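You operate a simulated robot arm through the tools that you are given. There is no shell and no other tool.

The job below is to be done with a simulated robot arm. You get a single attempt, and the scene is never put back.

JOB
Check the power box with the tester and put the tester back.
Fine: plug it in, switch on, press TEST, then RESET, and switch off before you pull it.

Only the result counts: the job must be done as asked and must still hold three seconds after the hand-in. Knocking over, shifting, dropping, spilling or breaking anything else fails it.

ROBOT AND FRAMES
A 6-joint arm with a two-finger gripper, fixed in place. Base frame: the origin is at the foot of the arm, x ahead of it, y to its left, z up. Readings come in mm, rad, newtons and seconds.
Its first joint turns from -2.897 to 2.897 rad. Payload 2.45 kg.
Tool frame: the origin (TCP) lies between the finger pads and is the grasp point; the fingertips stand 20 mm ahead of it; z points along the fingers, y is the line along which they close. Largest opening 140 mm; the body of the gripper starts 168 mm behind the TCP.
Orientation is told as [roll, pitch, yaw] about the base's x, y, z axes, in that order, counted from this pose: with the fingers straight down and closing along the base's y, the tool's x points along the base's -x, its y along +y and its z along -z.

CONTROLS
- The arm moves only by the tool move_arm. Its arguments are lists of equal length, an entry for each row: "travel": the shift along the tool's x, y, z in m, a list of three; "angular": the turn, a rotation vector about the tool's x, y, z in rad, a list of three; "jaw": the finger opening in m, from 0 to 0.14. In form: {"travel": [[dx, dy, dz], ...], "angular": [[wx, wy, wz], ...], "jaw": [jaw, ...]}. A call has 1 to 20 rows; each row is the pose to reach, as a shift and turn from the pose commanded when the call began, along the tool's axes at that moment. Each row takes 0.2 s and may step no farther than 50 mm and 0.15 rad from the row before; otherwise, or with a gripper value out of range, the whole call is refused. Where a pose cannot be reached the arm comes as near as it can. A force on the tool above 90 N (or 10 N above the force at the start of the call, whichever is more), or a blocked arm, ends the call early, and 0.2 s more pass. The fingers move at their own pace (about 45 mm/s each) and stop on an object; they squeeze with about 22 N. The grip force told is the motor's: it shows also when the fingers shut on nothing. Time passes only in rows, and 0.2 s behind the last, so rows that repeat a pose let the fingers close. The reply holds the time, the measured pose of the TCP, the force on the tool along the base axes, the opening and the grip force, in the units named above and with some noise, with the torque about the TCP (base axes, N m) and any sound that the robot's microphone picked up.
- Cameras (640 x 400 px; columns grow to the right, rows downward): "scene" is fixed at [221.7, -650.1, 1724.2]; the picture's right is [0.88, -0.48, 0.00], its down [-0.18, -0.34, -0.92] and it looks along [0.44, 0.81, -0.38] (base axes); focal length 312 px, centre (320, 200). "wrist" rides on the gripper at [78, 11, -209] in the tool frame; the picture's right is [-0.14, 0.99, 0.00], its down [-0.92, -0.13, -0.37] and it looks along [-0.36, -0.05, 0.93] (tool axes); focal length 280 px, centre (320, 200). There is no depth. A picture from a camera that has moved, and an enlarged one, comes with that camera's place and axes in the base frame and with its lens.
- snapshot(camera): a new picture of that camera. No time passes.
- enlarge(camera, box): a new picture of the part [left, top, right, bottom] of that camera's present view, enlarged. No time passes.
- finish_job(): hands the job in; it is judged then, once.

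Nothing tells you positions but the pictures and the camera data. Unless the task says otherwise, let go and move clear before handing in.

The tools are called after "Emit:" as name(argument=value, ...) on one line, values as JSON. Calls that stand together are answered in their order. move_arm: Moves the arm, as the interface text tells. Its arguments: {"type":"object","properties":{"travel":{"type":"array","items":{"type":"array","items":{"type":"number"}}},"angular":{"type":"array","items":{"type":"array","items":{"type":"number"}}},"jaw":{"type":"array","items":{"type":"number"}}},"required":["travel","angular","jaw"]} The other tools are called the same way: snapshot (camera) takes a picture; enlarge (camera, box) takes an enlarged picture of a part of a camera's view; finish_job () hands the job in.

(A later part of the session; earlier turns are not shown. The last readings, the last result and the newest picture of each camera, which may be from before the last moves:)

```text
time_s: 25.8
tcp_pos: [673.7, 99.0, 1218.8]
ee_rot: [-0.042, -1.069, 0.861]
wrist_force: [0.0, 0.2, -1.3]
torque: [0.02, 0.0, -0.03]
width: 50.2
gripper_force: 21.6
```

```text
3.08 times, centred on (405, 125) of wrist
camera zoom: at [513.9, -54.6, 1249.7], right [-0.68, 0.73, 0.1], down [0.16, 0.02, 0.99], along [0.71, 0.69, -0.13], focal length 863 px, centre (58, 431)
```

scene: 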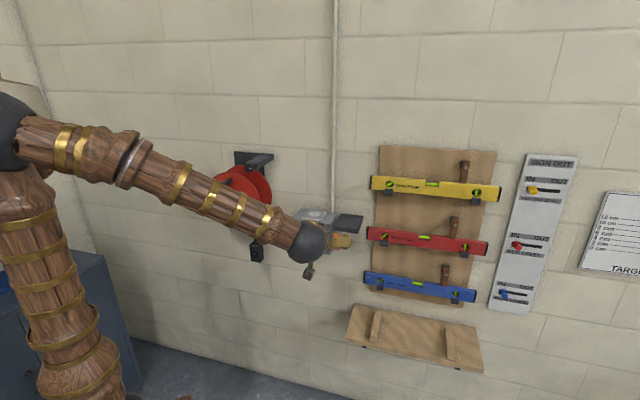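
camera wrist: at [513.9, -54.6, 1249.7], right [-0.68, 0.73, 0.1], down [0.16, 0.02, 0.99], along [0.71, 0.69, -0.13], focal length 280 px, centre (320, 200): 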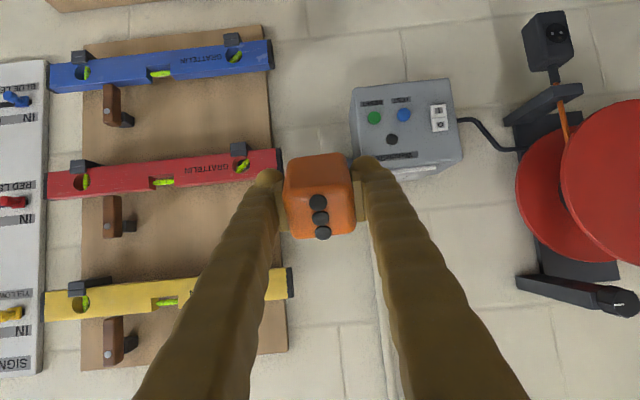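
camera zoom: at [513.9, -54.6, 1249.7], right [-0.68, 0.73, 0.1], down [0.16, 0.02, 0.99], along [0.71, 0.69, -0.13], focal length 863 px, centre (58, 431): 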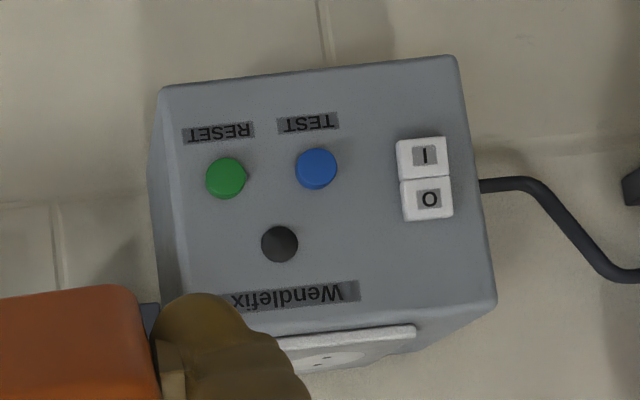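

I've seen every face except the left one, and the pads sit flush on that. The tester has no protruding pins, so plugging in means seating it upright on the socket. I'll restore the original orientation and move to a point in front of the box, above socket height.

Emit:
move_arm(travel=[[-0.0047, 0.0076, 0.0037], [-0.0117, 0.0189, 0.0092], [-0.0187, 0.0303, 0.0147], [-0.0257, 0.0416, 0.0203], [-0.0327, 0.053, 0.0258], [-0.0397, 0.0643, 0.0313], [-0.0467, 0.0757, 0.0369], [-0.0536, 0.087, 0.0424], [-0.0606, 0.0983, 0.0479], [-0.0676, 0.1097, 0.0534], [-0.0746, 0.121, 0.059], [-0.0816, 0.1324, 0.0645], [-0.0886, 0.1437, 0.07], [-0.0933, 0.1513, 0.0737], [-0.0933, 0.1513, 0.0737]], angular=[[0.0004, 0.045, 0.0024], [0.001, 0.11, 0.006], [0.0016, 0.175, 0.0093], [0.0022, 0.24, 0.0127], [0.0028, 0.305, 0.016], [0.0034, 0.37, 0.0196], [0.004, 0.435, 0.023], [0.0045, 0.5, 0.0265], [0.005, 0.565, 0.03], [0.0057, 0.63, 0.0333], [0.0063, 0.695, 0.0368], [0.0069, 0.76, 0.0402], [0.0074, 0.82, 0.0434], [0.0078, 0.8658, 0.0458], [0.0078, 0.8658, 0.0458]], jaw=[0, 0, 0, 0, 0, 0, 0, 0, 0, 0, 0, 0, 0, 0, 0])

Emit:
snapshot(camera="wrist")

Emit:
enlarge(camera="scene", box=[250, 160, 390, 260])

```text
time_s: 29.0
tcp_pos: [636.5, 283.5, 1260.0]
ee_rot: [0.0, -0.201, 0.78]
wrist_force: [-0.5, -0.2, -0.1]
torque: [0.0, 0.01, -0.01]
width: 50.3
gripper_force: 21.7
```

```text
taken
camera wrist: at [544.6, 207.7, 1449.5], right [-0.6, 0.8, 0.03], down [0.68, 0.49, 0.54], along [0.42, 0.35, -0.84], focal length 280 px, centre (320, 200)
```

wrist: 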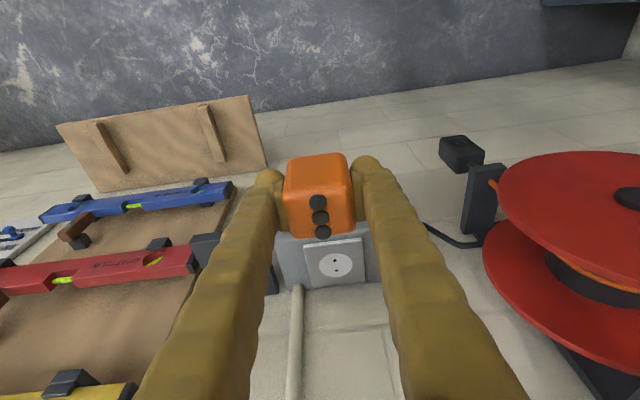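

```text
4.00 times, centred on (320, 210) of scene
camera zoom: at [221.7, -650.1, 1724.2], right [0.88, -0.48, 0.0], down [-0.18, -0.34, -0.92], along [0.44, 0.81, -0.38], focal length 1250 px, centre (320, 160)
```

zoom: 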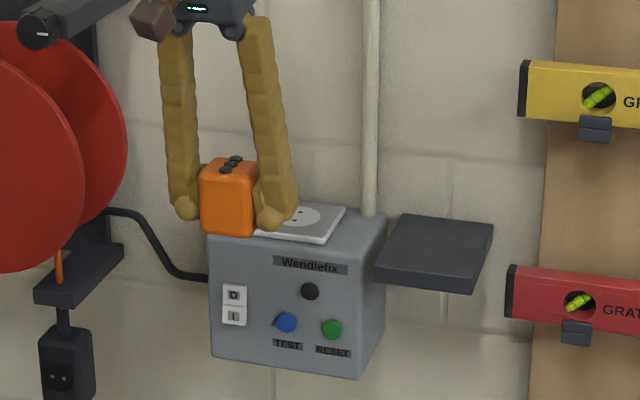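

Emit:
enlarge(camera="wrist", box=[260, 140, 400, 300])

Emit:
enlarge(camera="wrist", box=[290, 225, 380, 295])

```text
2.50 times, centred on (330, 220) of wrist
camera zoom: at [544.6, 207.7, 1449.5], right [-0.6, 0.8, 0.03], down [0.68, 0.49, 0.54], along [0.42, 0.35, -0.84], focal length 701 px, centre (295, 150)
```

zoom: 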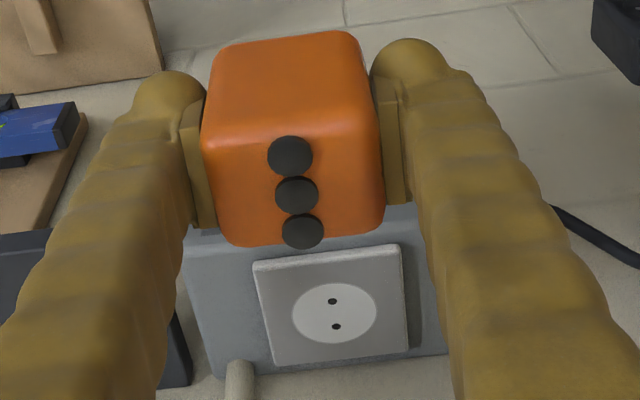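

```text
5.71 times, centred on (335, 260) of wrist
camera zoom: at [544.6, 207.7, 1449.5], right [-0.6, 0.8, 0.03], down [0.68, 0.49, 0.54], along [0.42, 0.35, -0.84], focal length 1602 px, centre (234, -143)
```

zoom: 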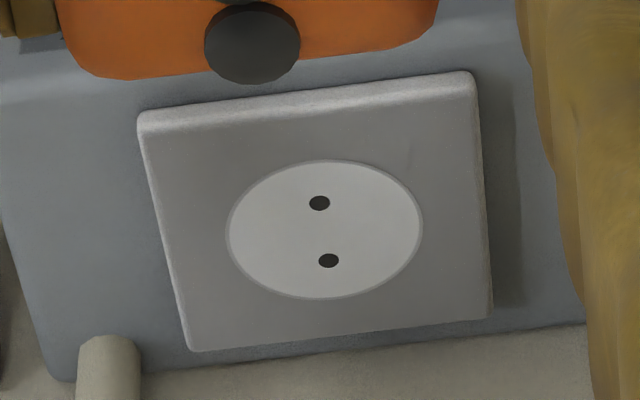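

The socket is flat with painted holes, and its centre comes out consistently at (769, 415, 1158). I'll slide the tester over it at a safe height.

Emit:
move_arm(travel=[[-0.006, 0, 0.0012], [-0.018, 0.0001, 0.0037], [-0.033, 0.0001, 0.0067], [-0.048, 0.0002, 0.0098], [-0.063, 0.0002, 0.0128], [-0.078, 0.0003, 0.0159], [-0.093, 0.0003, 0.019], [-0.108, 0.0004, 0.022], [-0.123, 0.0005, 0.0251], [-0.138, 0.0005, 0.0281], [-0.153, 0.0006, 0.0312], [-0.166, 0.0006, 0.0339], [-0.176, 0.0007, 0.0359], [-0.1868, 0.0007, 0.0381], [-0.1868, 0.0007, 0.0381]], angular=[[0, 0, 0], [0, 0, 0], [0, 0, 0], [0, 0, 0], [0, 0, 0], [0, 0, 0], [0, 0, 0], [0, 0, 0], [0, 0, 0], [0, 0, 0], [0, 0, 0], [0, 0, 0], [0, 0, 0], [0, 0, 0], [0, 0, 0]], jaw=[0, 0, 0, 0, 0, 0, 0, 0, 0, 0, 0, 0, 0, 0, 0])

Emit:
snapshot(camera="wrist")

Emit:
enlarge(camera="scene", box=[270, 150, 382, 230])

```text
time_s: 32.2
tcp_pos: [770.6, 417.6, 1262.4]
ee_rot: [-0.001, -0.201, 0.783]
wrist_force: [1.3, 0.5, -0.5]
torque: [0.01, -0.04, 0.0]
width: 50.4
gripper_force: 22.3
```

```text
taken
camera wrist: at [678.8, 341.7, 1449.9], right [-0.6, 0.8, 0.03], down [0.68, 0.49, 0.55], along [0.42, 0.35, -0.84], focal length 280 px, centre (320, 200)
```

wrist: 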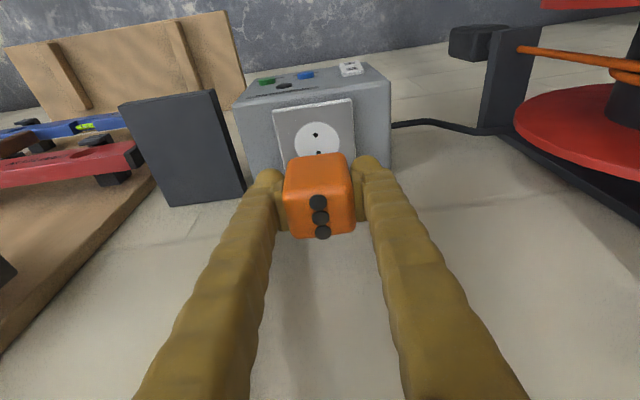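

```text
5.00 times, centred on (326, 190) of scene
camera zoom: at [221.7, -650.1, 1724.2], right [0.88, -0.48, 0.0], down [-0.18, -0.34, -0.92], along [0.44, 0.81, -0.38], focal length 1563 px, centre (290, 250)
```

zoom: 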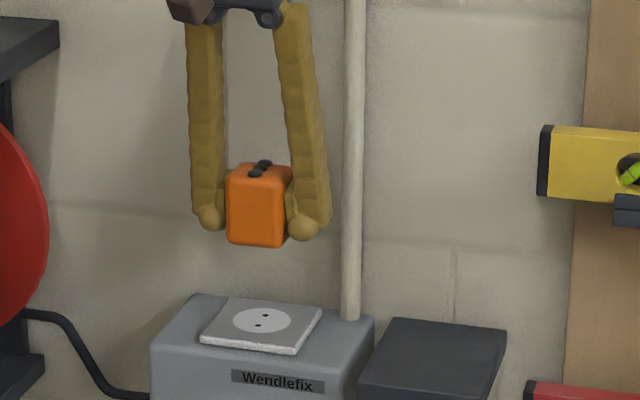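

The tester hovers over the socket. I'll lower it slowly to about 20 mm above the plate and check the alignment.

Emit:
move_arm(travel=[[0.0012, 0, 0.006], [0.0026, 0, 0.013], [0.004, 0, 0.02], [0.0055, 0, 0.027], [0.0069, 0, 0.034], [0.0083, 0, 0.041], [0.0098, 0, 0.048], [0.0114, 0, 0.0559], [0.0114, 0, 0.0559]], angular=[[0, 0, 0], [0, 0, 0], [0, 0, 0], [0, 0, 0], [0, 0, 0], [0, 0, 0], [0, 0, 0], [0, 0, 0], [0, 0, 0]], jaw=[0, 0, 0, 0, 0, 0, 0, 0, 0])

Emit:
enlarge(camera="wrist", box=[240, 60, 400, 240])

Emit:
enlarge(camera="scene", box=[295, 185, 343, 220])

```text
time_s: 34.2
tcp_pos: [772.0, 418.5, 1205.3]
ee_rot: [-0.001, -0.2, 0.781]
wrist_force: [0.0, 0.5, -1.2]
torque: [0.03, -0.03, 0.03]
width: 50.2
gripper_force: 22.1
```

```text
2.22 times, centred on (320, 150) of wrist
camera zoom: at [678.9, 342.9, 1392.8], right [-0.6, 0.8, 0.03], down [0.68, 0.49, 0.55], along [0.42, 0.35, -0.84], focal length 623 px, centre (320, 311)
```

zoom: 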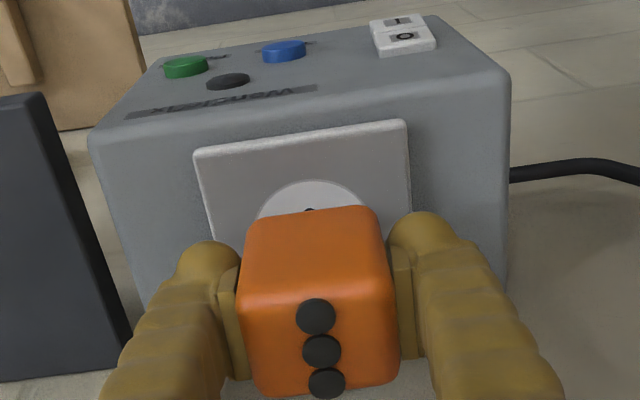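

```text
11.43 times, centred on (319, 202) of scene
camera zoom: at [221.7, -650.1, 1724.2], right [0.88, -0.48, 0.0], down [-0.18, -0.34, -0.92], along [0.44, 0.81, -0.38], focal length 3572 px, centre (331, 171)
```

zoom: 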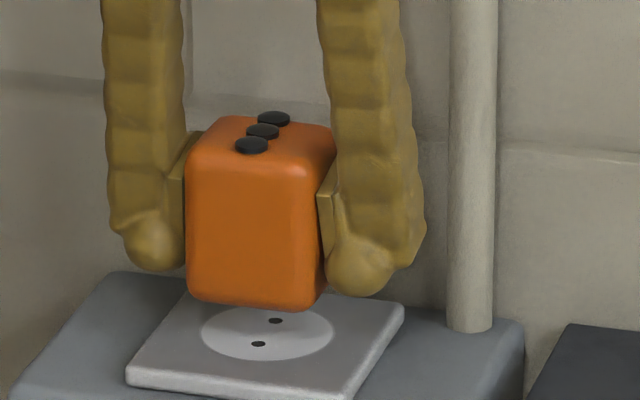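

The alignment looks good, with the tester's axis over the socket centre. Lowering in small steps while watching for contact.

Emit:
move_arm(travel=[[0.0004, 0, 0.002], [0.0008, 0, 0.0039], [0.0012, 0, 0.0059], [0.0016, 0, 0.0078], [0.002, 0, 0.0098], [0.0024, 0, 0.0118]], angular=[[0, 0, 0], [0, 0, 0], [0, 0, 0], [0, 0, 0], [0, 0, 0], [0, 0, 0]], jaw=[0, 0, 0, 0, 0, 0])

Emit:
enlarge(camera="scene", box=[295, 185, 343, 220])

```text
time_s: 35.6
tcp_pos: [772.6, 419.0, 1192.6]
ee_rot: [0.0, -0.201, 0.782]
wrist_force: [0.4, 0.0, -0.9]
torque: [0.03, 0.02, 0.01]
width: 50.6
gripper_force: 22.4
```

```text
11.43 times, centred on (319, 202) of scene
camera zoom: at [221.7, -650.1, 1724.2], right [0.88, -0.48, 0.0], down [-0.18, -0.34, -0.92], along [0.44, 0.81, -0.38], focal length 3572 px, centre (331, 171)
```

zoom: 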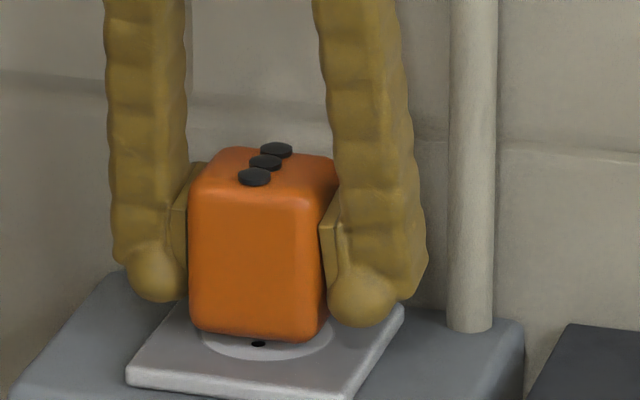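

Emit:
move_arm(travel=[[0.0002, 0, 0.001], [0.0004, 0, 0.002], [0.0006, 0, 0.0029], [0.0008, 0, 0.0039]], angular=[[0, 0, 0], [0, 0, 0], [0, 0, 0], [0, 0, 0]], jaw=[0, 0, 0, 0])

Emit:
enlarge(camera="scene", box=[295, 185, 343, 220])

```text
time_s: 36.6
tcp_pos: [772.6, 417.8, 1187.9]
ee_rot: [0.001, -0.202, 0.784]
wrist_force: [-0.4, -0.4, -0.1]
torque: [0.0, -0.03, -0.01]
width: 50.3
gripper_force: 22.2
```

```text
11.43 times, centred on (319, 202) of scene
camera zoom: at [221.7, -650.1, 1724.2], right [0.88, -0.48, 0.0], down [-0.18, -0.34, -0.92], along [0.44, 0.81, -0.38], focal length 3572 px, centre (331, 171)
```

zoom: 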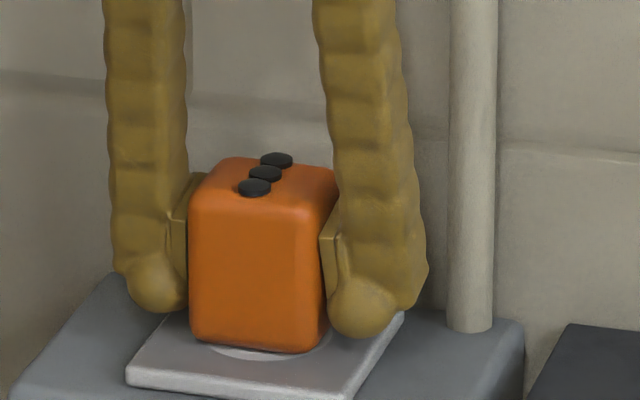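

Emit:
move_arm(travel=[[0.0001, 0, 0.0005], [0.0002, 0, 0.001], [0.0003, 0, 0.0015], [0.0004, 0, 0.002]], angular=[[0, 0, 0], [0, 0, 0], [0, 0, 0], [0, 0, 0]], jaw=[0, 0, 0, 0])

Emit:
enlarge(camera="scene", box=[295, 185, 343, 220])

```text
time_s: 37.6
tcp_pos: [771.4, 418.6, 1186.5]
ee_rot: [-0.002, -0.202, 0.782]
wrist_force: [6.2, 0.9, 11.9]
torque: [-0.15, 0.0, 0.03]
width: 50.1
gripper_force: 22.3
heard: snap
```

```text
11.43 times, centred on (319, 202) of scene
camera zoom: at [221.7, -650.1, 1724.2], right [0.88, -0.48, 0.0], down [-0.18, -0.34, -0.92], along [0.44, 0.81, -0.38], focal length 3572 px, centre (331, 171)
```

zoom: 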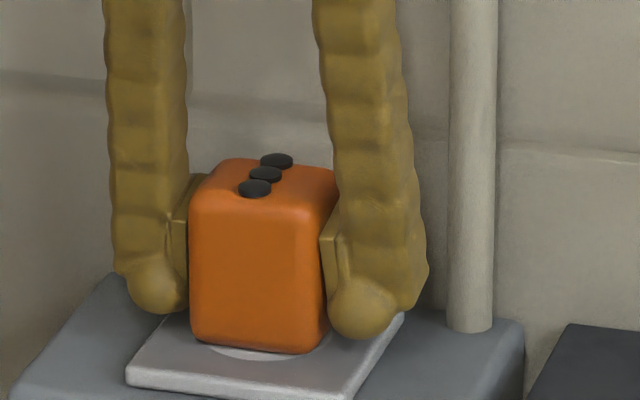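

I heard a snap, so the tester is plugged in. I'll open the fingers just enough to clear it and withdraw along the tool axis.

Emit:
move_arm(travel=[[0, 0, 0], [0, 0, 0], [0, 0, 0], [0, 0, 0]], angular=[[0, 0, 0], [0, 0, 0], [0, 0, 0], [0, 0, 0]], jaw=[0.055, 0.062, 0.066, 0.066])

Emit:
enlarge(camera="wrist", box=[240, 60, 400, 240])

Emit:
enlarge(camera="scene", box=[280, 175, 350, 260])

```text
time_s: 38.6
tcp_pos: [770.8, 418.4, 1186.4]
ee_rot: [0.0, -0.2, 0.781]
wrist_force: [0.2, 0.2, 0.0]
torque: [0.02, 0.03, 0.01]
width: 65.7
gripper_force: 0.0
```

```text
2.22 times, centred on (320, 150) of wrist
camera zoom: at [679.3, 342.4, 1374.9], right [-0.6, 0.8, 0.03], down [0.68, 0.49, 0.55], along [0.42, 0.35, -0.84], focal length 623 px, centre (320, 311)
```

zoom: 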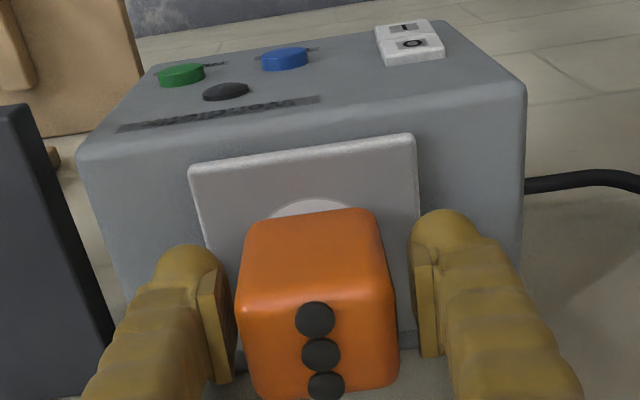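

```text
4.71 times, centred on (315, 218) of scene
camera zoom: at [221.7, -650.1, 1724.2], right [0.88, -0.48, 0.0], down [-0.18, -0.34, -0.92], along [0.44, 0.81, -0.38], focal length 1471 px, centre (344, 118)
```

zoom: 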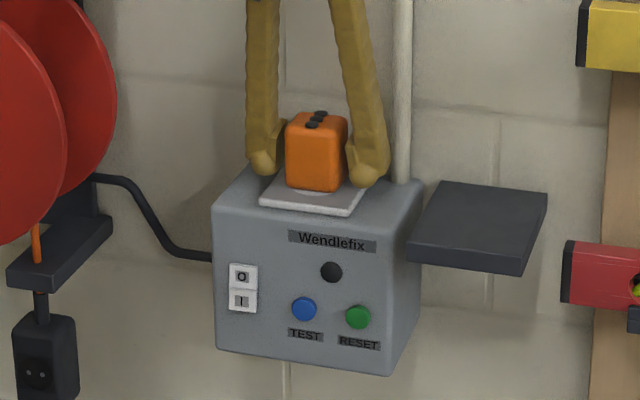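

The tester is free of the fingers and stands on the socket. I'll withdraw along the tool axis, then close the fingers and move to a pose in front of the panel for pressing.

Emit:
move_arm(travel=[[0, 0, -0.005], [0, 0, -0.015], [0, 0, -0.03], [0, 0, -0.05], [0, 0, -0.08], [0, 0, -0.115], [0, 0, -0.15], [0, 0, -0.15]], angular=[[0, 0, 0], [0, 0, 0], [0, 0, 0], [0, 0, 0], [0, 0, 0], [0, 0, 0], [0, 0, 0], [0, 0, 0]], jaw=[0.066, 0.066, 0.066, 0.066, 0.066, 0.066, 0.066, 0.066])

Emit:
snapshot(camera="wrist")

Emit:
enlarge(camera="wrist", box=[240, 60, 400, 180])

Emit:
enlarge(camera="scene", box=[285, 185, 355, 260])

```text
time_s: 40.4
tcp_pos: [751.3, 396.4, 1333.3]
ee_rot: [-0.001, -0.2, 0.779]
wrist_force: [-0.6, 0.1, 0.4]
torque: [0.0, 0.03, -0.01]
width: 65.9
gripper_force: 0.0
```

```text
taken
camera wrist: at [658.6, 320.1, 1523.4], right [-0.6, 0.8, 0.03], down [0.68, 0.49, 0.55], along [0.42, 0.35, -0.84], focal length 280 px, centre (320, 200)
```

wrist: 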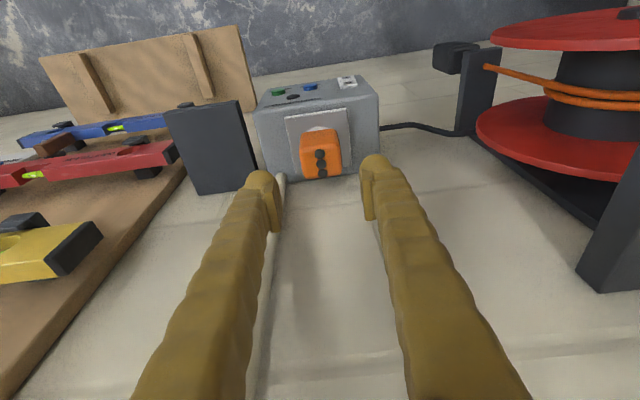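

```text
3.33 times, centred on (320, 120) of wrist
camera zoom: at [658.6, 320.1, 1523.4], right [-0.6, 0.8, 0.03], down [0.68, 0.49, 0.55], along [0.42, 0.35, -0.84], focal length 935 px, centre (320, 467)
```

zoom: 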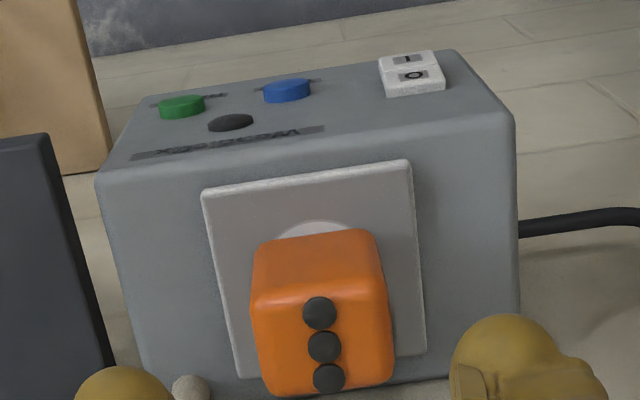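

```text
5.33 times, centred on (320, 222) of scene
camera zoom: at [221.7, -650.1, 1724.2], right [0.88, -0.48, 0.0], down [-0.18, -0.34, -0.92], along [0.44, 0.81, -0.38], focal length 1667 px, centre (320, 80)
```

zoom: 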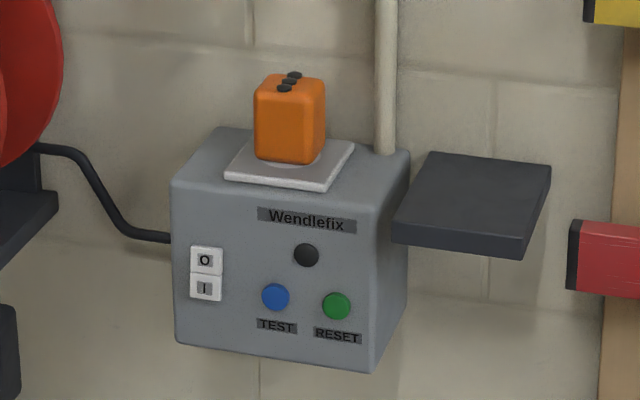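

Emit:
move_arm(travel=[[0.0194, 0, 0.0093], [0.0388, 0, 0.0186], [0.0581, 0, 0.028], [0.0775, 0, 0.0373], [0.0969, 0, 0.0466], [0.1163, 0, 0.0559], [0.1357, 0, 0.0652], [0.155, 0, 0.0746], [0.1744, 0, 0.0839], [0.1938, 0, 0.0932], [0.1938, 0, 0.0932]], angular=[[0, -0.077, 0], [0, -0.154, 0], [0, -0.231, 0], [0, -0.308, 0], [0, -0.385, 0], [0, -0.462, 0], [0, -0.539, 0], [0, -0.616, 0], [0, -0.693, 0], [0, -0.77, 0], [0, -0.77, 0]], jaw=[0.066, 0.06, 0.05, 0.04, 0.03, 0.02, 0.01, 0, 0, 0, 0])

Emit:
snapshot(camera="wrist")

Emit:
snapshot(camera="scene")

```text
time_s: 42.8
tcp_pos: [626.6, 275.8, 1203.7]
ee_rot: [-0.002, -0.971, 0.78]
wrist_force: [-0.7, 0.3, -0.1]
torque: [-0.02, -0.01, -0.02]
width: 0.0
gripper_force: 22.3
```

```text
taken
camera wrist: at [465.9, 131.4, 1255.7], right [-0.64, 0.76, 0.11], down [0.24, 0.06, 0.97], along [0.73, 0.65, -0.22], focal length 280 px, centre (320, 200)
```

wrist: 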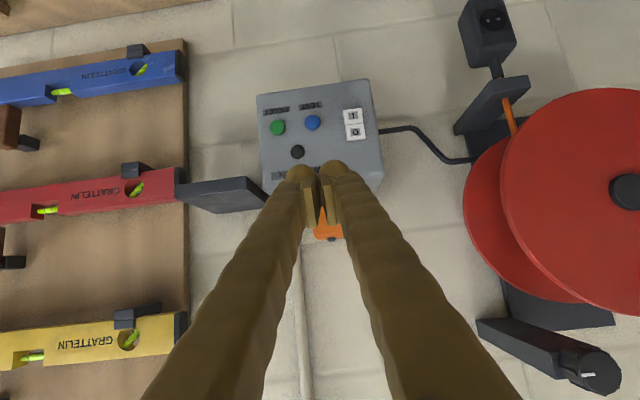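

```text
taken
```

scene: 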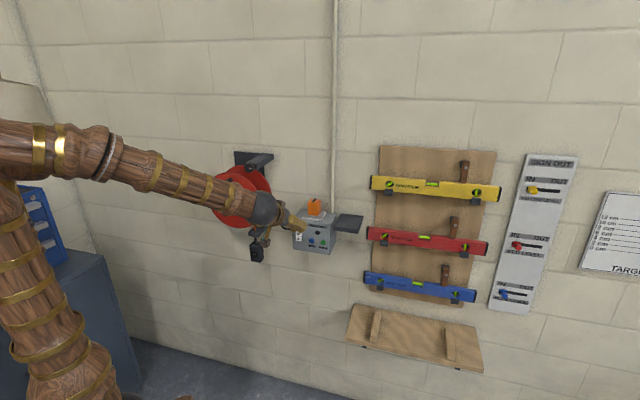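

Emit:
enlarge(camera="wrist", box=[250, 70, 390, 210])

Emit:
enlarge(camera="wrist", box=[280, 150, 360, 220])

Emit:
enlarge(camera="scene", box=[260, 185, 350, 260])

```text
2.86 times, centred on (320, 140) of wrist
camera zoom: at [465.9, 131.4, 1255.7], right [-0.64, 0.76, 0.11], down [0.24, 0.06, 0.97], along [0.73, 0.65, -0.22], focal length 801 px, centre (320, 371)
```

zoom: 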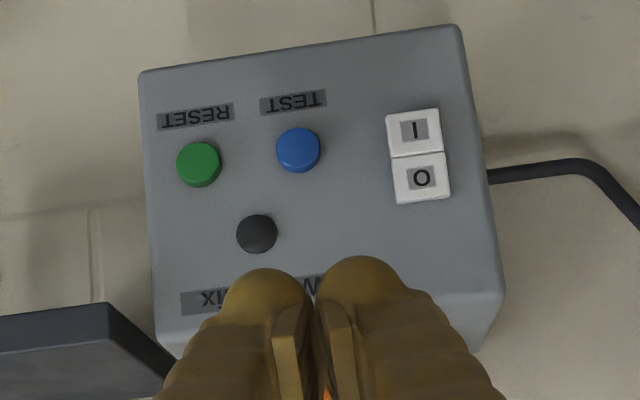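

```text
5.71 times, centred on (320, 185) of wrist
camera zoom: at [465.9, 131.4, 1255.7], right [-0.64, 0.76, 0.11], down [0.24, 0.06, 0.97], along [0.73, 0.65, -0.22], focal length 1602 px, centre (320, 286)
```

zoom: 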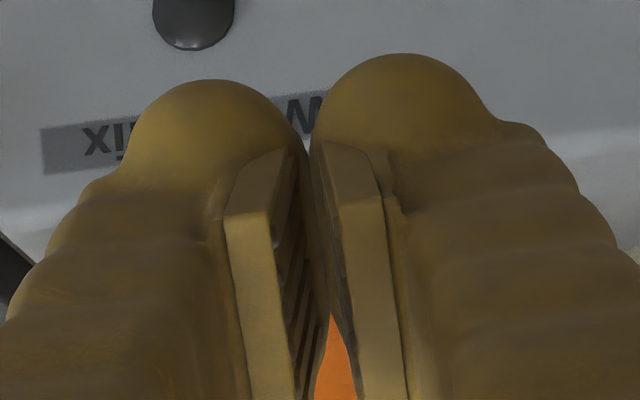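

```text
5.33 times, centred on (305, 222) of scene
camera zoom: at [221.7, -650.1, 1724.2], right [0.88, -0.48, 0.0], down [-0.18, -0.34, -0.92], along [0.44, 0.81, -0.38], focal length 1667 px, centre (400, 80)
```

zoom: 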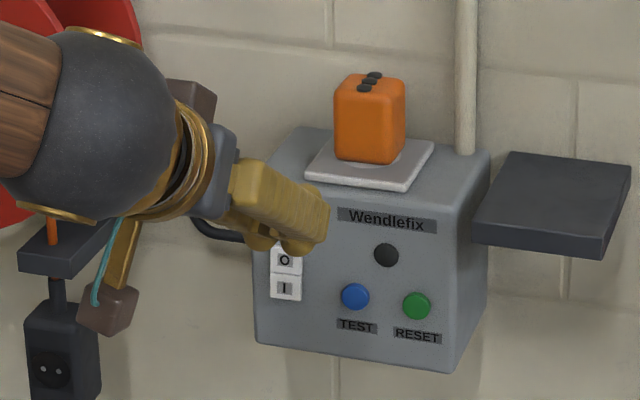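

The closed fingertips point at the panel. From several views I place the controls, using a for distance along the wall and n for distance toward it:

| Control | a | z |
|---|---|---|
| I (switch on) | 198 | 1063 |
| O (switch off) | 199 | 1087 |
| TEST | 255 | 1063 |
| RESET | 303 | 1063 |

The control faces are at n about 775–779. I'll move in front of the I half of the switch.

Emit:
move_arm(travel=[[0.008, 0.0039, 0.0131], [0.0185, 0.0089, 0.0296], [0.0295, 0.0142, 0.0471], [0.0405, 0.0195, 0.0646], [0.0515, 0.0247, 0.0822], [0.062, 0.0298, 0.099], [0.073, 0.0351, 0.1165], [0.082, 0.0394, 0.1309], [0.082, 0.0394, 0.1309]], angular=[[0, 0, 0], [0, 0, 0], [0, 0, 0], [0, 0, 0], [0, 0, 0], [0, 0, 0], [0, 0, 0], [0, 0, 0], [0, 0, 0]], jaw=[0, 0, 0, 0, 0, 0, 0, 0, 0])

Emit:
snapshot(camera="wrist")

Emit:
enlarge(camera="wrist", box=[230, 80, 390, 200])

Emit:
enlarge(camera="scene", box=[260, 185, 350, 260])

```text
time_s: 44.8
tcp_pos: [644.4, 347.3, 1061.4]
ee_rot: [0.0, -0.973, 0.783]
wrist_force: [-0.2, -0.4, 0.3]
torque: [0.01, -0.03, -0.01]
width: 0.2
gripper_force: 21.9
```

```text
taken
camera wrist: at [482.9, 202.1, 1113.7], right [-0.64, 0.76, 0.11], down [0.24, 0.06, 0.97], along [0.73, 0.65, -0.22], focal length 280 px, centre (320, 200)
```

wrist: 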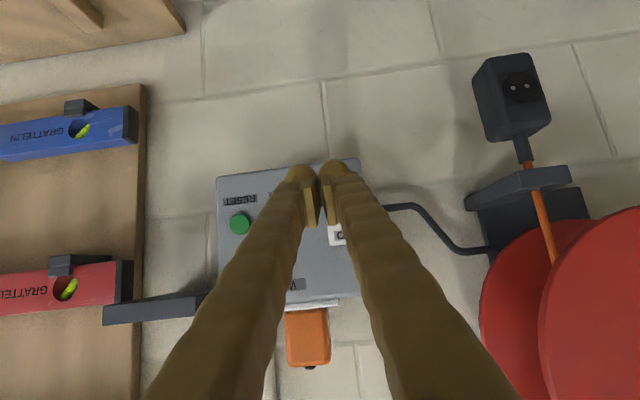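

```text
3.33 times, centred on (310, 140) of wrist
camera zoom: at [482.9, 202.1, 1113.7], right [-0.64, 0.76, 0.11], down [0.24, 0.06, 0.97], along [0.73, 0.65, -0.22], focal length 935 px, centre (353, 400)
```

zoom: 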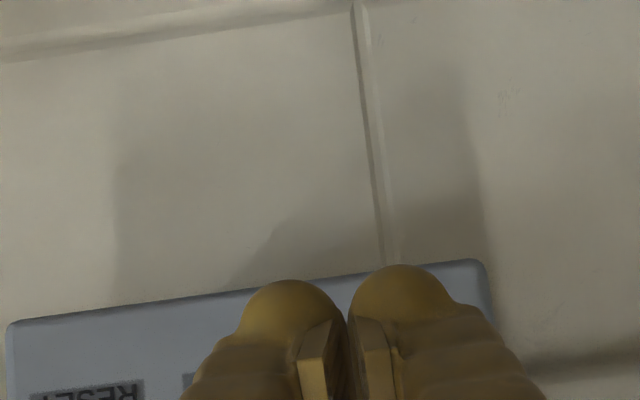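

```text
5.33 times, centred on (305, 222) of scene
camera zoom: at [221.7, -650.1, 1724.2], right [0.88, -0.48, 0.0], down [-0.18, -0.34, -0.92], along [0.44, 0.81, -0.38], focal length 1667 px, centre (400, 80)
```

zoom: 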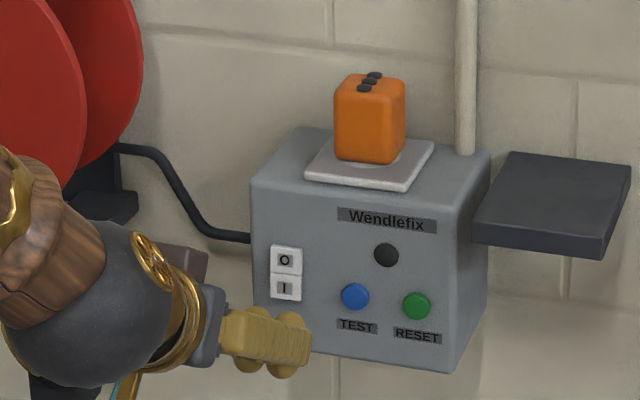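

The tip is in front of the I half. I'll move straight toward the wall to a few millimetres short of it.

Emit:
move_arm(travel=[[-0.0051, 0, 0.0062], [-0.0102, 0, 0.0124], [-0.0153, 0, 0.0187], [-0.0204, 0, 0.0249], [-0.0255, 0.0001, 0.0311], [-0.0255, 0.0001, 0.0311]], angular=[[0, 0, 0], [0, 0, 0], [0, 0, 0], [0, 0, 0], [0, 0, 0], [0, 0, 0]], jaw=[0, 0, 0, 0, 0, 0])

Emit:
enlarge(camera="scene", box=[285, 215, 333, 250])

Emit:
snapshot(camera="wrist")

```text
time_s: 46.2
tcp_pos: [674.9, 376.8, 1064.9]
ee_rot: [0.0, -0.97, 0.781]
wrist_force: [0.0, 0.0, 0.2]
torque: [-0.01, 0.0, 0.02]
width: 0.0
gripper_force: 21.9
```

```text
11.43 times, centred on (309, 232) of scene
camera zoom: at [221.7, -650.1, 1724.2], right [0.88, -0.48, 0.0], down [-0.18, -0.34, -0.92], along [0.44, 0.81, -0.38], focal length 3572 px, centre (446, -171)
```

zoom: 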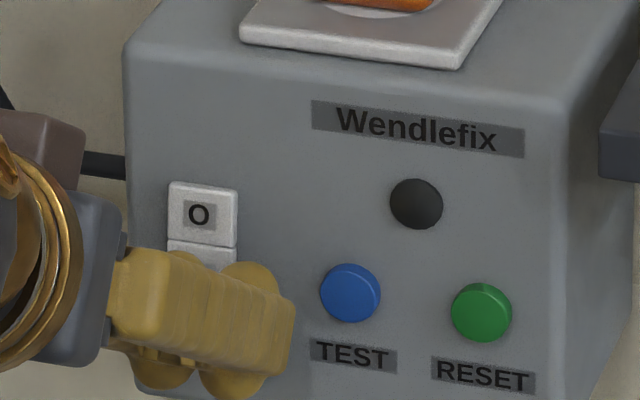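

```text
taken
camera wrist: at [511.7, 231.1, 1116.8], right [-0.64, 0.76, 0.11], down [0.24, 0.06, 0.97], along [0.73, 0.65, -0.22], focal length 280 px, centre (320, 200)
```

wrist: 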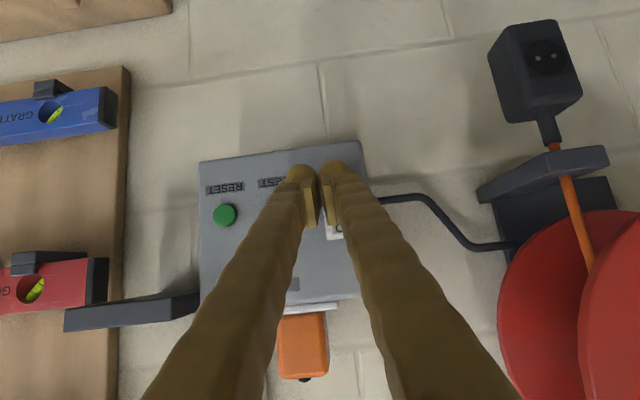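

Emit:
move_arm(travel=[[0.0005, 0, 0.0028], [-0.0006, 0, 0.0044], [-0.0017, 0, 0.0061]], angular=[[0, 0, 0], [0, 0, 0], [0, 0, 0]], jaw=[0, 0, 0])

Emit:
move_arm(travel=[[-0.0006, 0, 0.0008], [-0.0011, 0, 0.0017], [-0.0017, 0, 0.0025], [-0.0023, 0, 0.0033]], angular=[[0, 0, 0], [0, 0, 0], [0, 0, 0], [0, 0, 0]], jaw=[0, 0, 0, 0])

Emit:
enlarge(camera="scene", box=[285, 215, 333, 250])

```text
time_s: 47.0
tcp_pos: [676.1, 380.1, 1062.8]
ee_rot: [0.001, -0.972, 0.783]
wrist_force: [-0.3, 0.1, -0.7]
torque: [-0.01, 0.0, -0.01]
width: 0.1
gripper_force: 21.9
```

```text
time_s: 48.0
tcp_pos: [680.4, 383.7, 1063.3]
ee_rot: [-0.002, -0.973, 0.781]
wrist_force: [0.5, -0.5, -0.2]
torque: [-0.02, -0.01, -0.01]
width: 0.0
gripper_force: 22.1
```

```text
11.43 times, centred on (309, 232) of scene
camera zoom: at [221.7, -650.1, 1724.2], right [0.88, -0.48, 0.0], down [-0.18, -0.34, -0.92], along [0.44, 0.81, -0.38], focal length 3572 px, centre (446, -171)
```

zoom: 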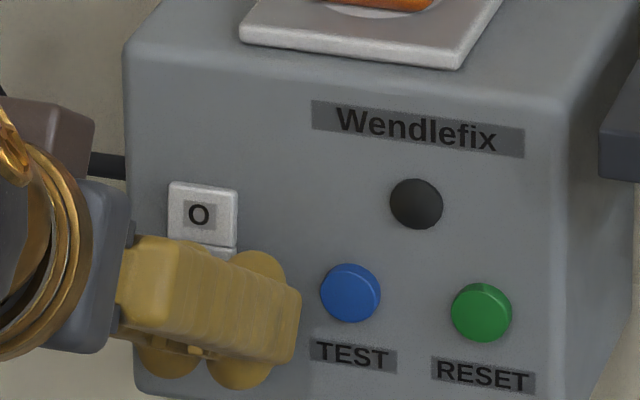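

Emit:
move_arm(travel=[[-0.0006, 0, 0.0008], [-0.0011, 0, 0.0017], [-0.0017, 0, 0.0025], [-0.0023, 0, 0.0033]], angular=[[0, 0, 0], [0, 0, 0], [0, 0, 0], [0, 0, 0]], jaw=[0, 0, 0, 0])

```text
time_s: 49.0
tcp_pos: [681.6, 385.5, 1063.2]
ee_rot: [-0.001, -0.971, 0.782]
wrist_force: [-27.9, -22.5, 10.6]
torque: [0.34, -0.25, 0.42]
width: 0.0
gripper_force: 22.3
```

I've touched something firm at about 36 N with no click. The torque puts the contact a little high on the I half, near the pivot. I'll back off, drop about 7 mm and press lower.

Emit:
move_arm(travel=[[0.0014, 0, -0.0021], [0.0028, 0, -0.0041], [0.0057, 0, -0.0021], [0.0086, 0, -0.0002], [0.0075, 0, 0.0015], [0.0063, 0, 0.0031]], angular=[[0, 0, 0], [0, 0, 0], [0, 0, 0], [0, 0, 0], [0, 0, 0], [0, 0, 0]], jaw=[0, 0, 0, 0, 0, 0])

Emit:
move_arm(travel=[[-0.0006, 0, 0.0008], [-0.0011, 0, 0.0017], [-0.0017, 0, 0.0025]], angular=[[0, 0, 0], [0, 0, 0], [0, 0, 0]], jaw=[0, 0, 0])

```text
time_s: 50.4
tcp_pos: [682.0, 386.2, 1055.7]
ee_rot: [-0.001, -0.971, 0.781]
wrist_force: [0.6, 0.8, 0.3]
torque: [0.03, -0.01, 0.02]
width: 0.0
gripper_force: 22.0
```

```text
time_s: 51.2
tcp_pos: [683.2, 386.7, 1055.9]
ee_rot: [-0.002, -0.97, 0.781]
wrist_force: [-60.6, -48.8, 22.4]
torque: [0.73, -0.54, 0.94]
width: 0.0
gripper_force: 22.6
```

Emit:
enlarge(camera="scene", box=[285, 215, 333, 250])

Emit:
snapshot(camera="wrist")

Emit:
enlarge(camera="wrist", box=[260, 130, 400, 250])

```text
11.43 times, centred on (309, 232) of scene
camera zoom: at [221.7, -650.1, 1724.2], right [0.88, -0.48, 0.0], down [-0.18, -0.34, -0.92], along [0.44, 0.81, -0.38], focal length 3572 px, centre (446, -171)
```

zoom: 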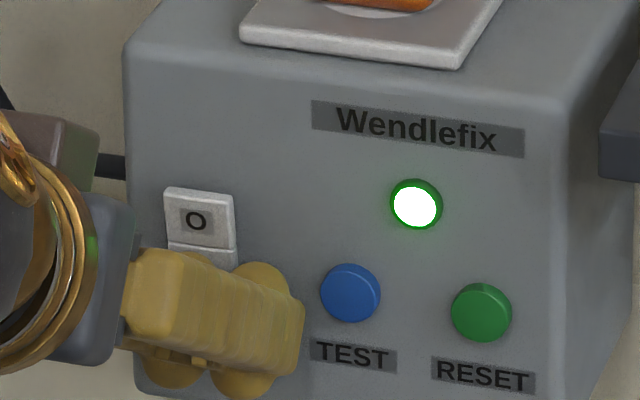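

```text
taken
camera wrist: at [520.7, 241.8, 1109.0], right [-0.64, 0.76, 0.11], down [0.24, 0.06, 0.97], along [0.73, 0.65, -0.22], focal length 280 px, centre (320, 200)
```

wrist: 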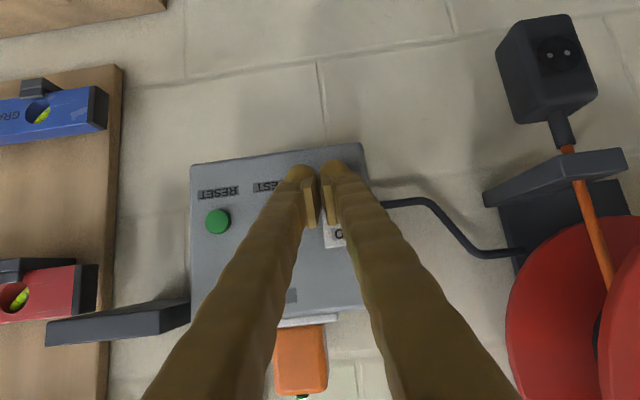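

```text
3.33 times, centred on (330, 190) of wrist
camera zoom: at [520.7, 241.8, 1109.0], right [-0.64, 0.76, 0.11], down [0.24, 0.06, 0.97], along [0.73, 0.65, -0.22], focal length 935 px, centre (287, 233)
```

zoom: 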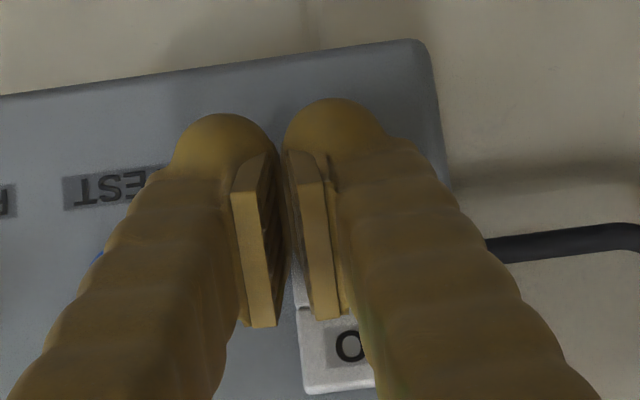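

The power lamp is lit green, so the box is on. I'll back off and look at the tester's lamps.

Emit:
move_arm(travel=[[0.0017, 0, -0.0025], [0.0051, 0, -0.0074], [0.0085, 0, -0.0124], [0.0127, 0, -0.0186], [0.0169, 0, -0.0248], [0.0226, 0, -0.033], [0.0226, 0, -0.033]], angular=[[0, 0, 0], [0, 0, 0], [0, 0, 0], [0, 0, 0], [0, 0, 0], [0, 0, 0], [0, 0, 0]], jaw=[0, 0, 0, 0, 0, 0, 0])

Emit:
enlarge(camera="scene", box=[280, 190, 350, 255])

Emit:
enlarge(camera="scene", box=[300, 195, 340, 225])

```text
time_s: 52.8
tcp_pos: [656.8, 358.1, 1054.6]
ee_rot: [0.0, -0.972, 0.781]
wrist_force: [0.3, -0.1, -0.7]
torque: [0.04, 0.0, -0.01]
width: 0.2
gripper_force: 22.1
```

```text
6.15 times, centred on (315, 222) of scene
camera zoom: at [221.7, -650.1, 1724.2], right [0.88, -0.48, 0.0], down [-0.18, -0.34, -0.92], along [0.44, 0.81, -0.38], focal length 1923 px, centre (351, 62)
```

zoom: 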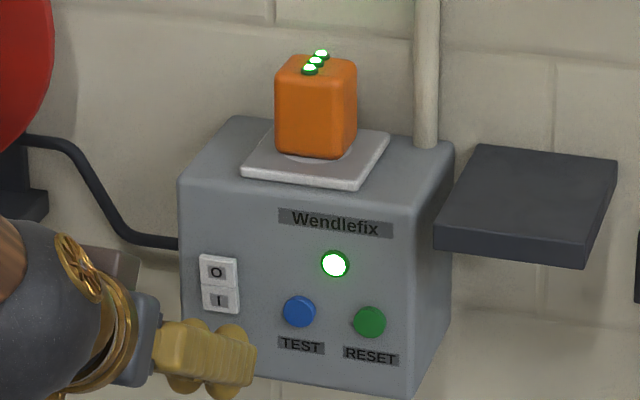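

```text
13.33 times, centred on (320, 210) of scene
camera zoom: at [221.7, -650.1, 1724.2], right [0.88, -0.48, 0.0], down [-0.18, -0.34, -0.92], along [0.44, 0.81, -0.38], focal length 4167 px, centre (320, 67)
```

zoom: 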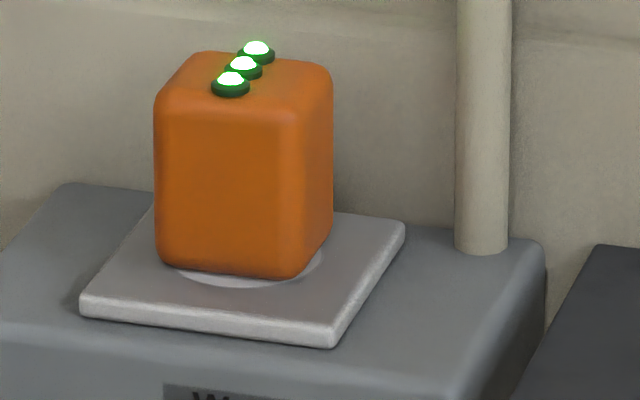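

All three tester lamps are lit and the box is on. Now I'll line up with the TEST button, using the right-hand finger.

Emit:
move_arm(travel=[[0, -0.012, 0], [-0.001, -0.024, -0.0008], [-0.0025, -0.0355, -0.0017], [-0.0081, -0.0355, 0.0065], [-0.0137, -0.0355, 0.0148], [-0.0166, -0.0355, 0.0189], [-0.0166, -0.0355, 0.0189]], angular=[[0, 0, 0], [0, 0, 0], [0, 0, 0], [0, 0, 0], [0, 0, 0], [0, 0, 0], [0, 0, 0]], jaw=[0, 0, 0, 0, 0, 0, 0])

Emit:
enlarge(camera="scene", box=[285, 215, 333, 250])

Emit:
enlarge(camera="wrist", box=[230, 120, 400, 250])

```text
time_s: 54.4
tcp_pos: [698.2, 351.4, 1058.7]
ee_rot: [0.0, -0.971, 0.782]
wrist_force: [0.5, 0.6, -0.4]
torque: [0.04, 0.01, -0.01]
width: 0.2
gripper_force: 22.4
```

```text
11.43 times, centred on (309, 232) of scene
camera zoom: at [221.7, -650.1, 1724.2], right [0.88, -0.48, 0.0], down [-0.18, -0.34, -0.92], along [0.44, 0.81, -0.38], focal length 3572 px, centre (446, -171)
```

zoom: 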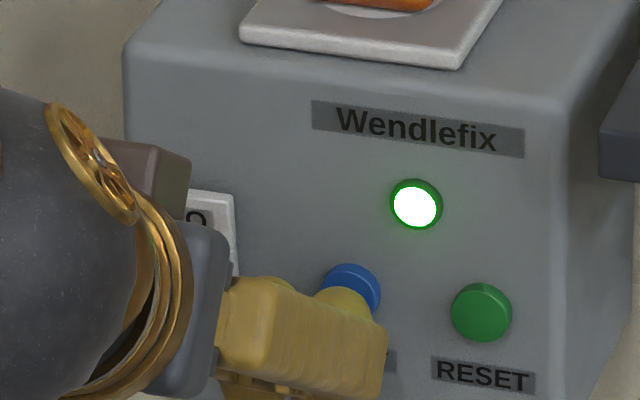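

```text
3.08 times, centred on (315, 185) of wrist
camera zoom: at [536.7, 206.7, 1111.7], right [-0.64, 0.76, 0.11], down [0.24, 0.06, 0.97], along [0.73, 0.65, -0.22], focal length 863 px, centre (335, 246)
```

zoom: 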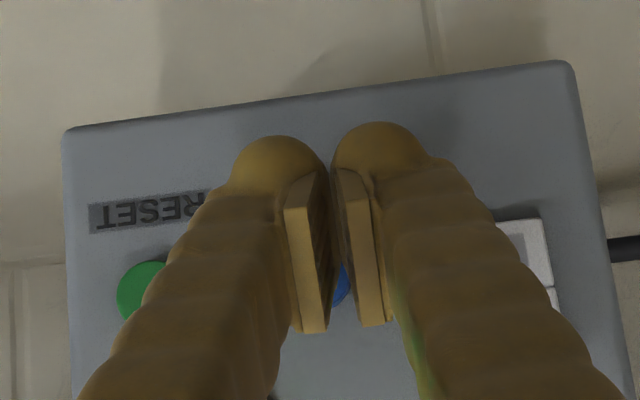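

Emit:
move_arm(travel=[[-0.0011, 0, 0.0017], [-0.0023, 0, 0.0033], [-0.0034, 0, 0.005], [-0.0039, 0, 0.0058]], angular=[[0, 0, 0], [0, 0, 0], [0, 0, 0], [0, 0, 0]], jaw=[0, 0, 0, 0])

Emit:
move_arm(travel=[[-0.0006, 0, 0.0008], [-0.0011, 0, 0.0017], [-0.0017, 0, 0.0025]], angular=[[0, 0, 0], [0, 0, 0], [0, 0, 0]], jaw=[0, 0, 0])

Emit:
enlarge(camera="scene", box=[285, 190, 345, 250])

```text
time_s: 55.4
tcp_pos: [703.0, 356.9, 1059.1]
ee_rot: [0.001, -0.971, 0.783]
wrist_force: [-0.6, -0.5, -0.2]
torque: [0.02, 0.05, 0.01]
width: 0.0
gripper_force: 21.5
```

```text
time_s: 56.2
tcp_pos: [706.9, 359.0, 1059.6]
ee_rot: [0.0, -0.971, 0.781]
wrist_force: [0.2, 0.3, -0.4]
torque: [0.0, -0.01, -0.01]
width: 0.0
gripper_force: 22.0
```

```text
6.67 times, centred on (315, 220) of scene
camera zoom: at [221.7, -650.1, 1724.2], right [0.88, -0.48, 0.0], down [-0.18, -0.34, -0.92], along [0.44, 0.81, -0.38], focal length 2084 px, centre (353, 67)
```

zoom: 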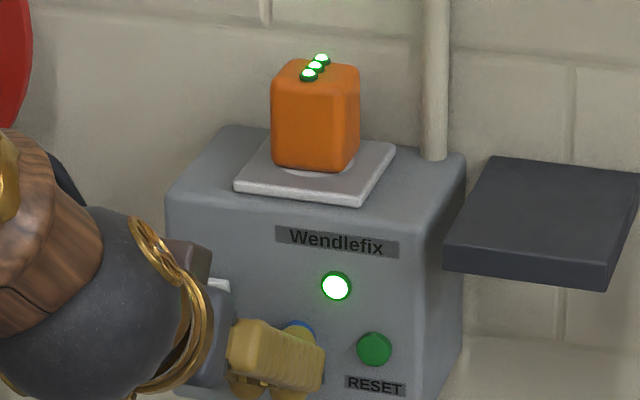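

Emit:
move_arm(travel=[[-0.0006, 0, 0.0008], [-0.0011, 0, 0.0017], [-0.0017, 0, 0.0025]], angular=[[0, 0, 0], [0, 0, 0], [0, 0, 0]], jaw=[0, 0, 0])

Emit:
enlarge(camera="scene", box=[285, 190, 345, 250])

```text
time_s: 57.0
tcp_pos: [708.3, 361.1, 1059.1]
ee_rot: [0.0, -0.969, 0.782]
wrist_force: [-0.1, -2.0, -0.3]
torque: [0.03, 0.01, -0.01]
width: 0.0
gripper_force: 22.2
```

```text
6.67 times, centred on (315, 220) of scene
camera zoom: at [221.7, -650.1, 1724.2], right [0.88, -0.48, 0.0], down [-0.18, -0.34, -0.92], along [0.44, 0.81, -0.38], focal length 2084 px, centre (353, 67)
```

zoom: 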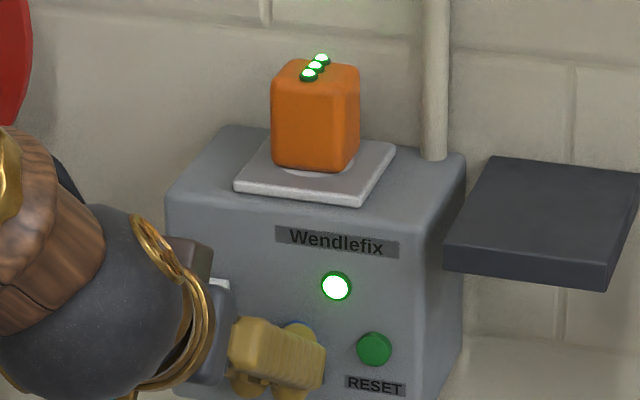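

Emit:
move_arm(travel=[[-0.0006, 0, 0.0008], [-0.0011, 0, 0.0017]], angular=[[0, 0, 0], [0, 0, 0]], jaw=[0, 0])

Emit:
enlarge(camera="scene", box=[285, 190, 345, 250])

```text
time_s: 57.6
tcp_pos: [709.3, 362.9, 1058.8]
ee_rot: [0.001, -0.971, 0.781]
wrist_force: [-2.8, -1.1, 0.9]
torque: [0.06, -0.04, 0.01]
width: 0.3
gripper_force: 22.1
heard: click
```

```text
6.67 times, centred on (315, 220) of scene
camera zoom: at [221.7, -650.1, 1724.2], right [0.88, -0.48, 0.0], down [-0.18, -0.34, -0.92], along [0.44, 0.81, -0.38], focal length 2084 px, centre (353, 67)
```

zoom: 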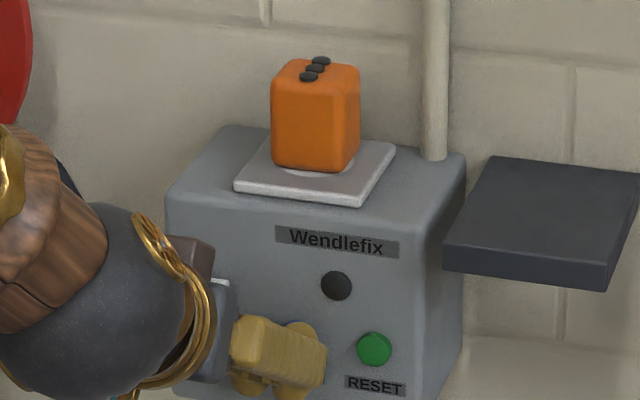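

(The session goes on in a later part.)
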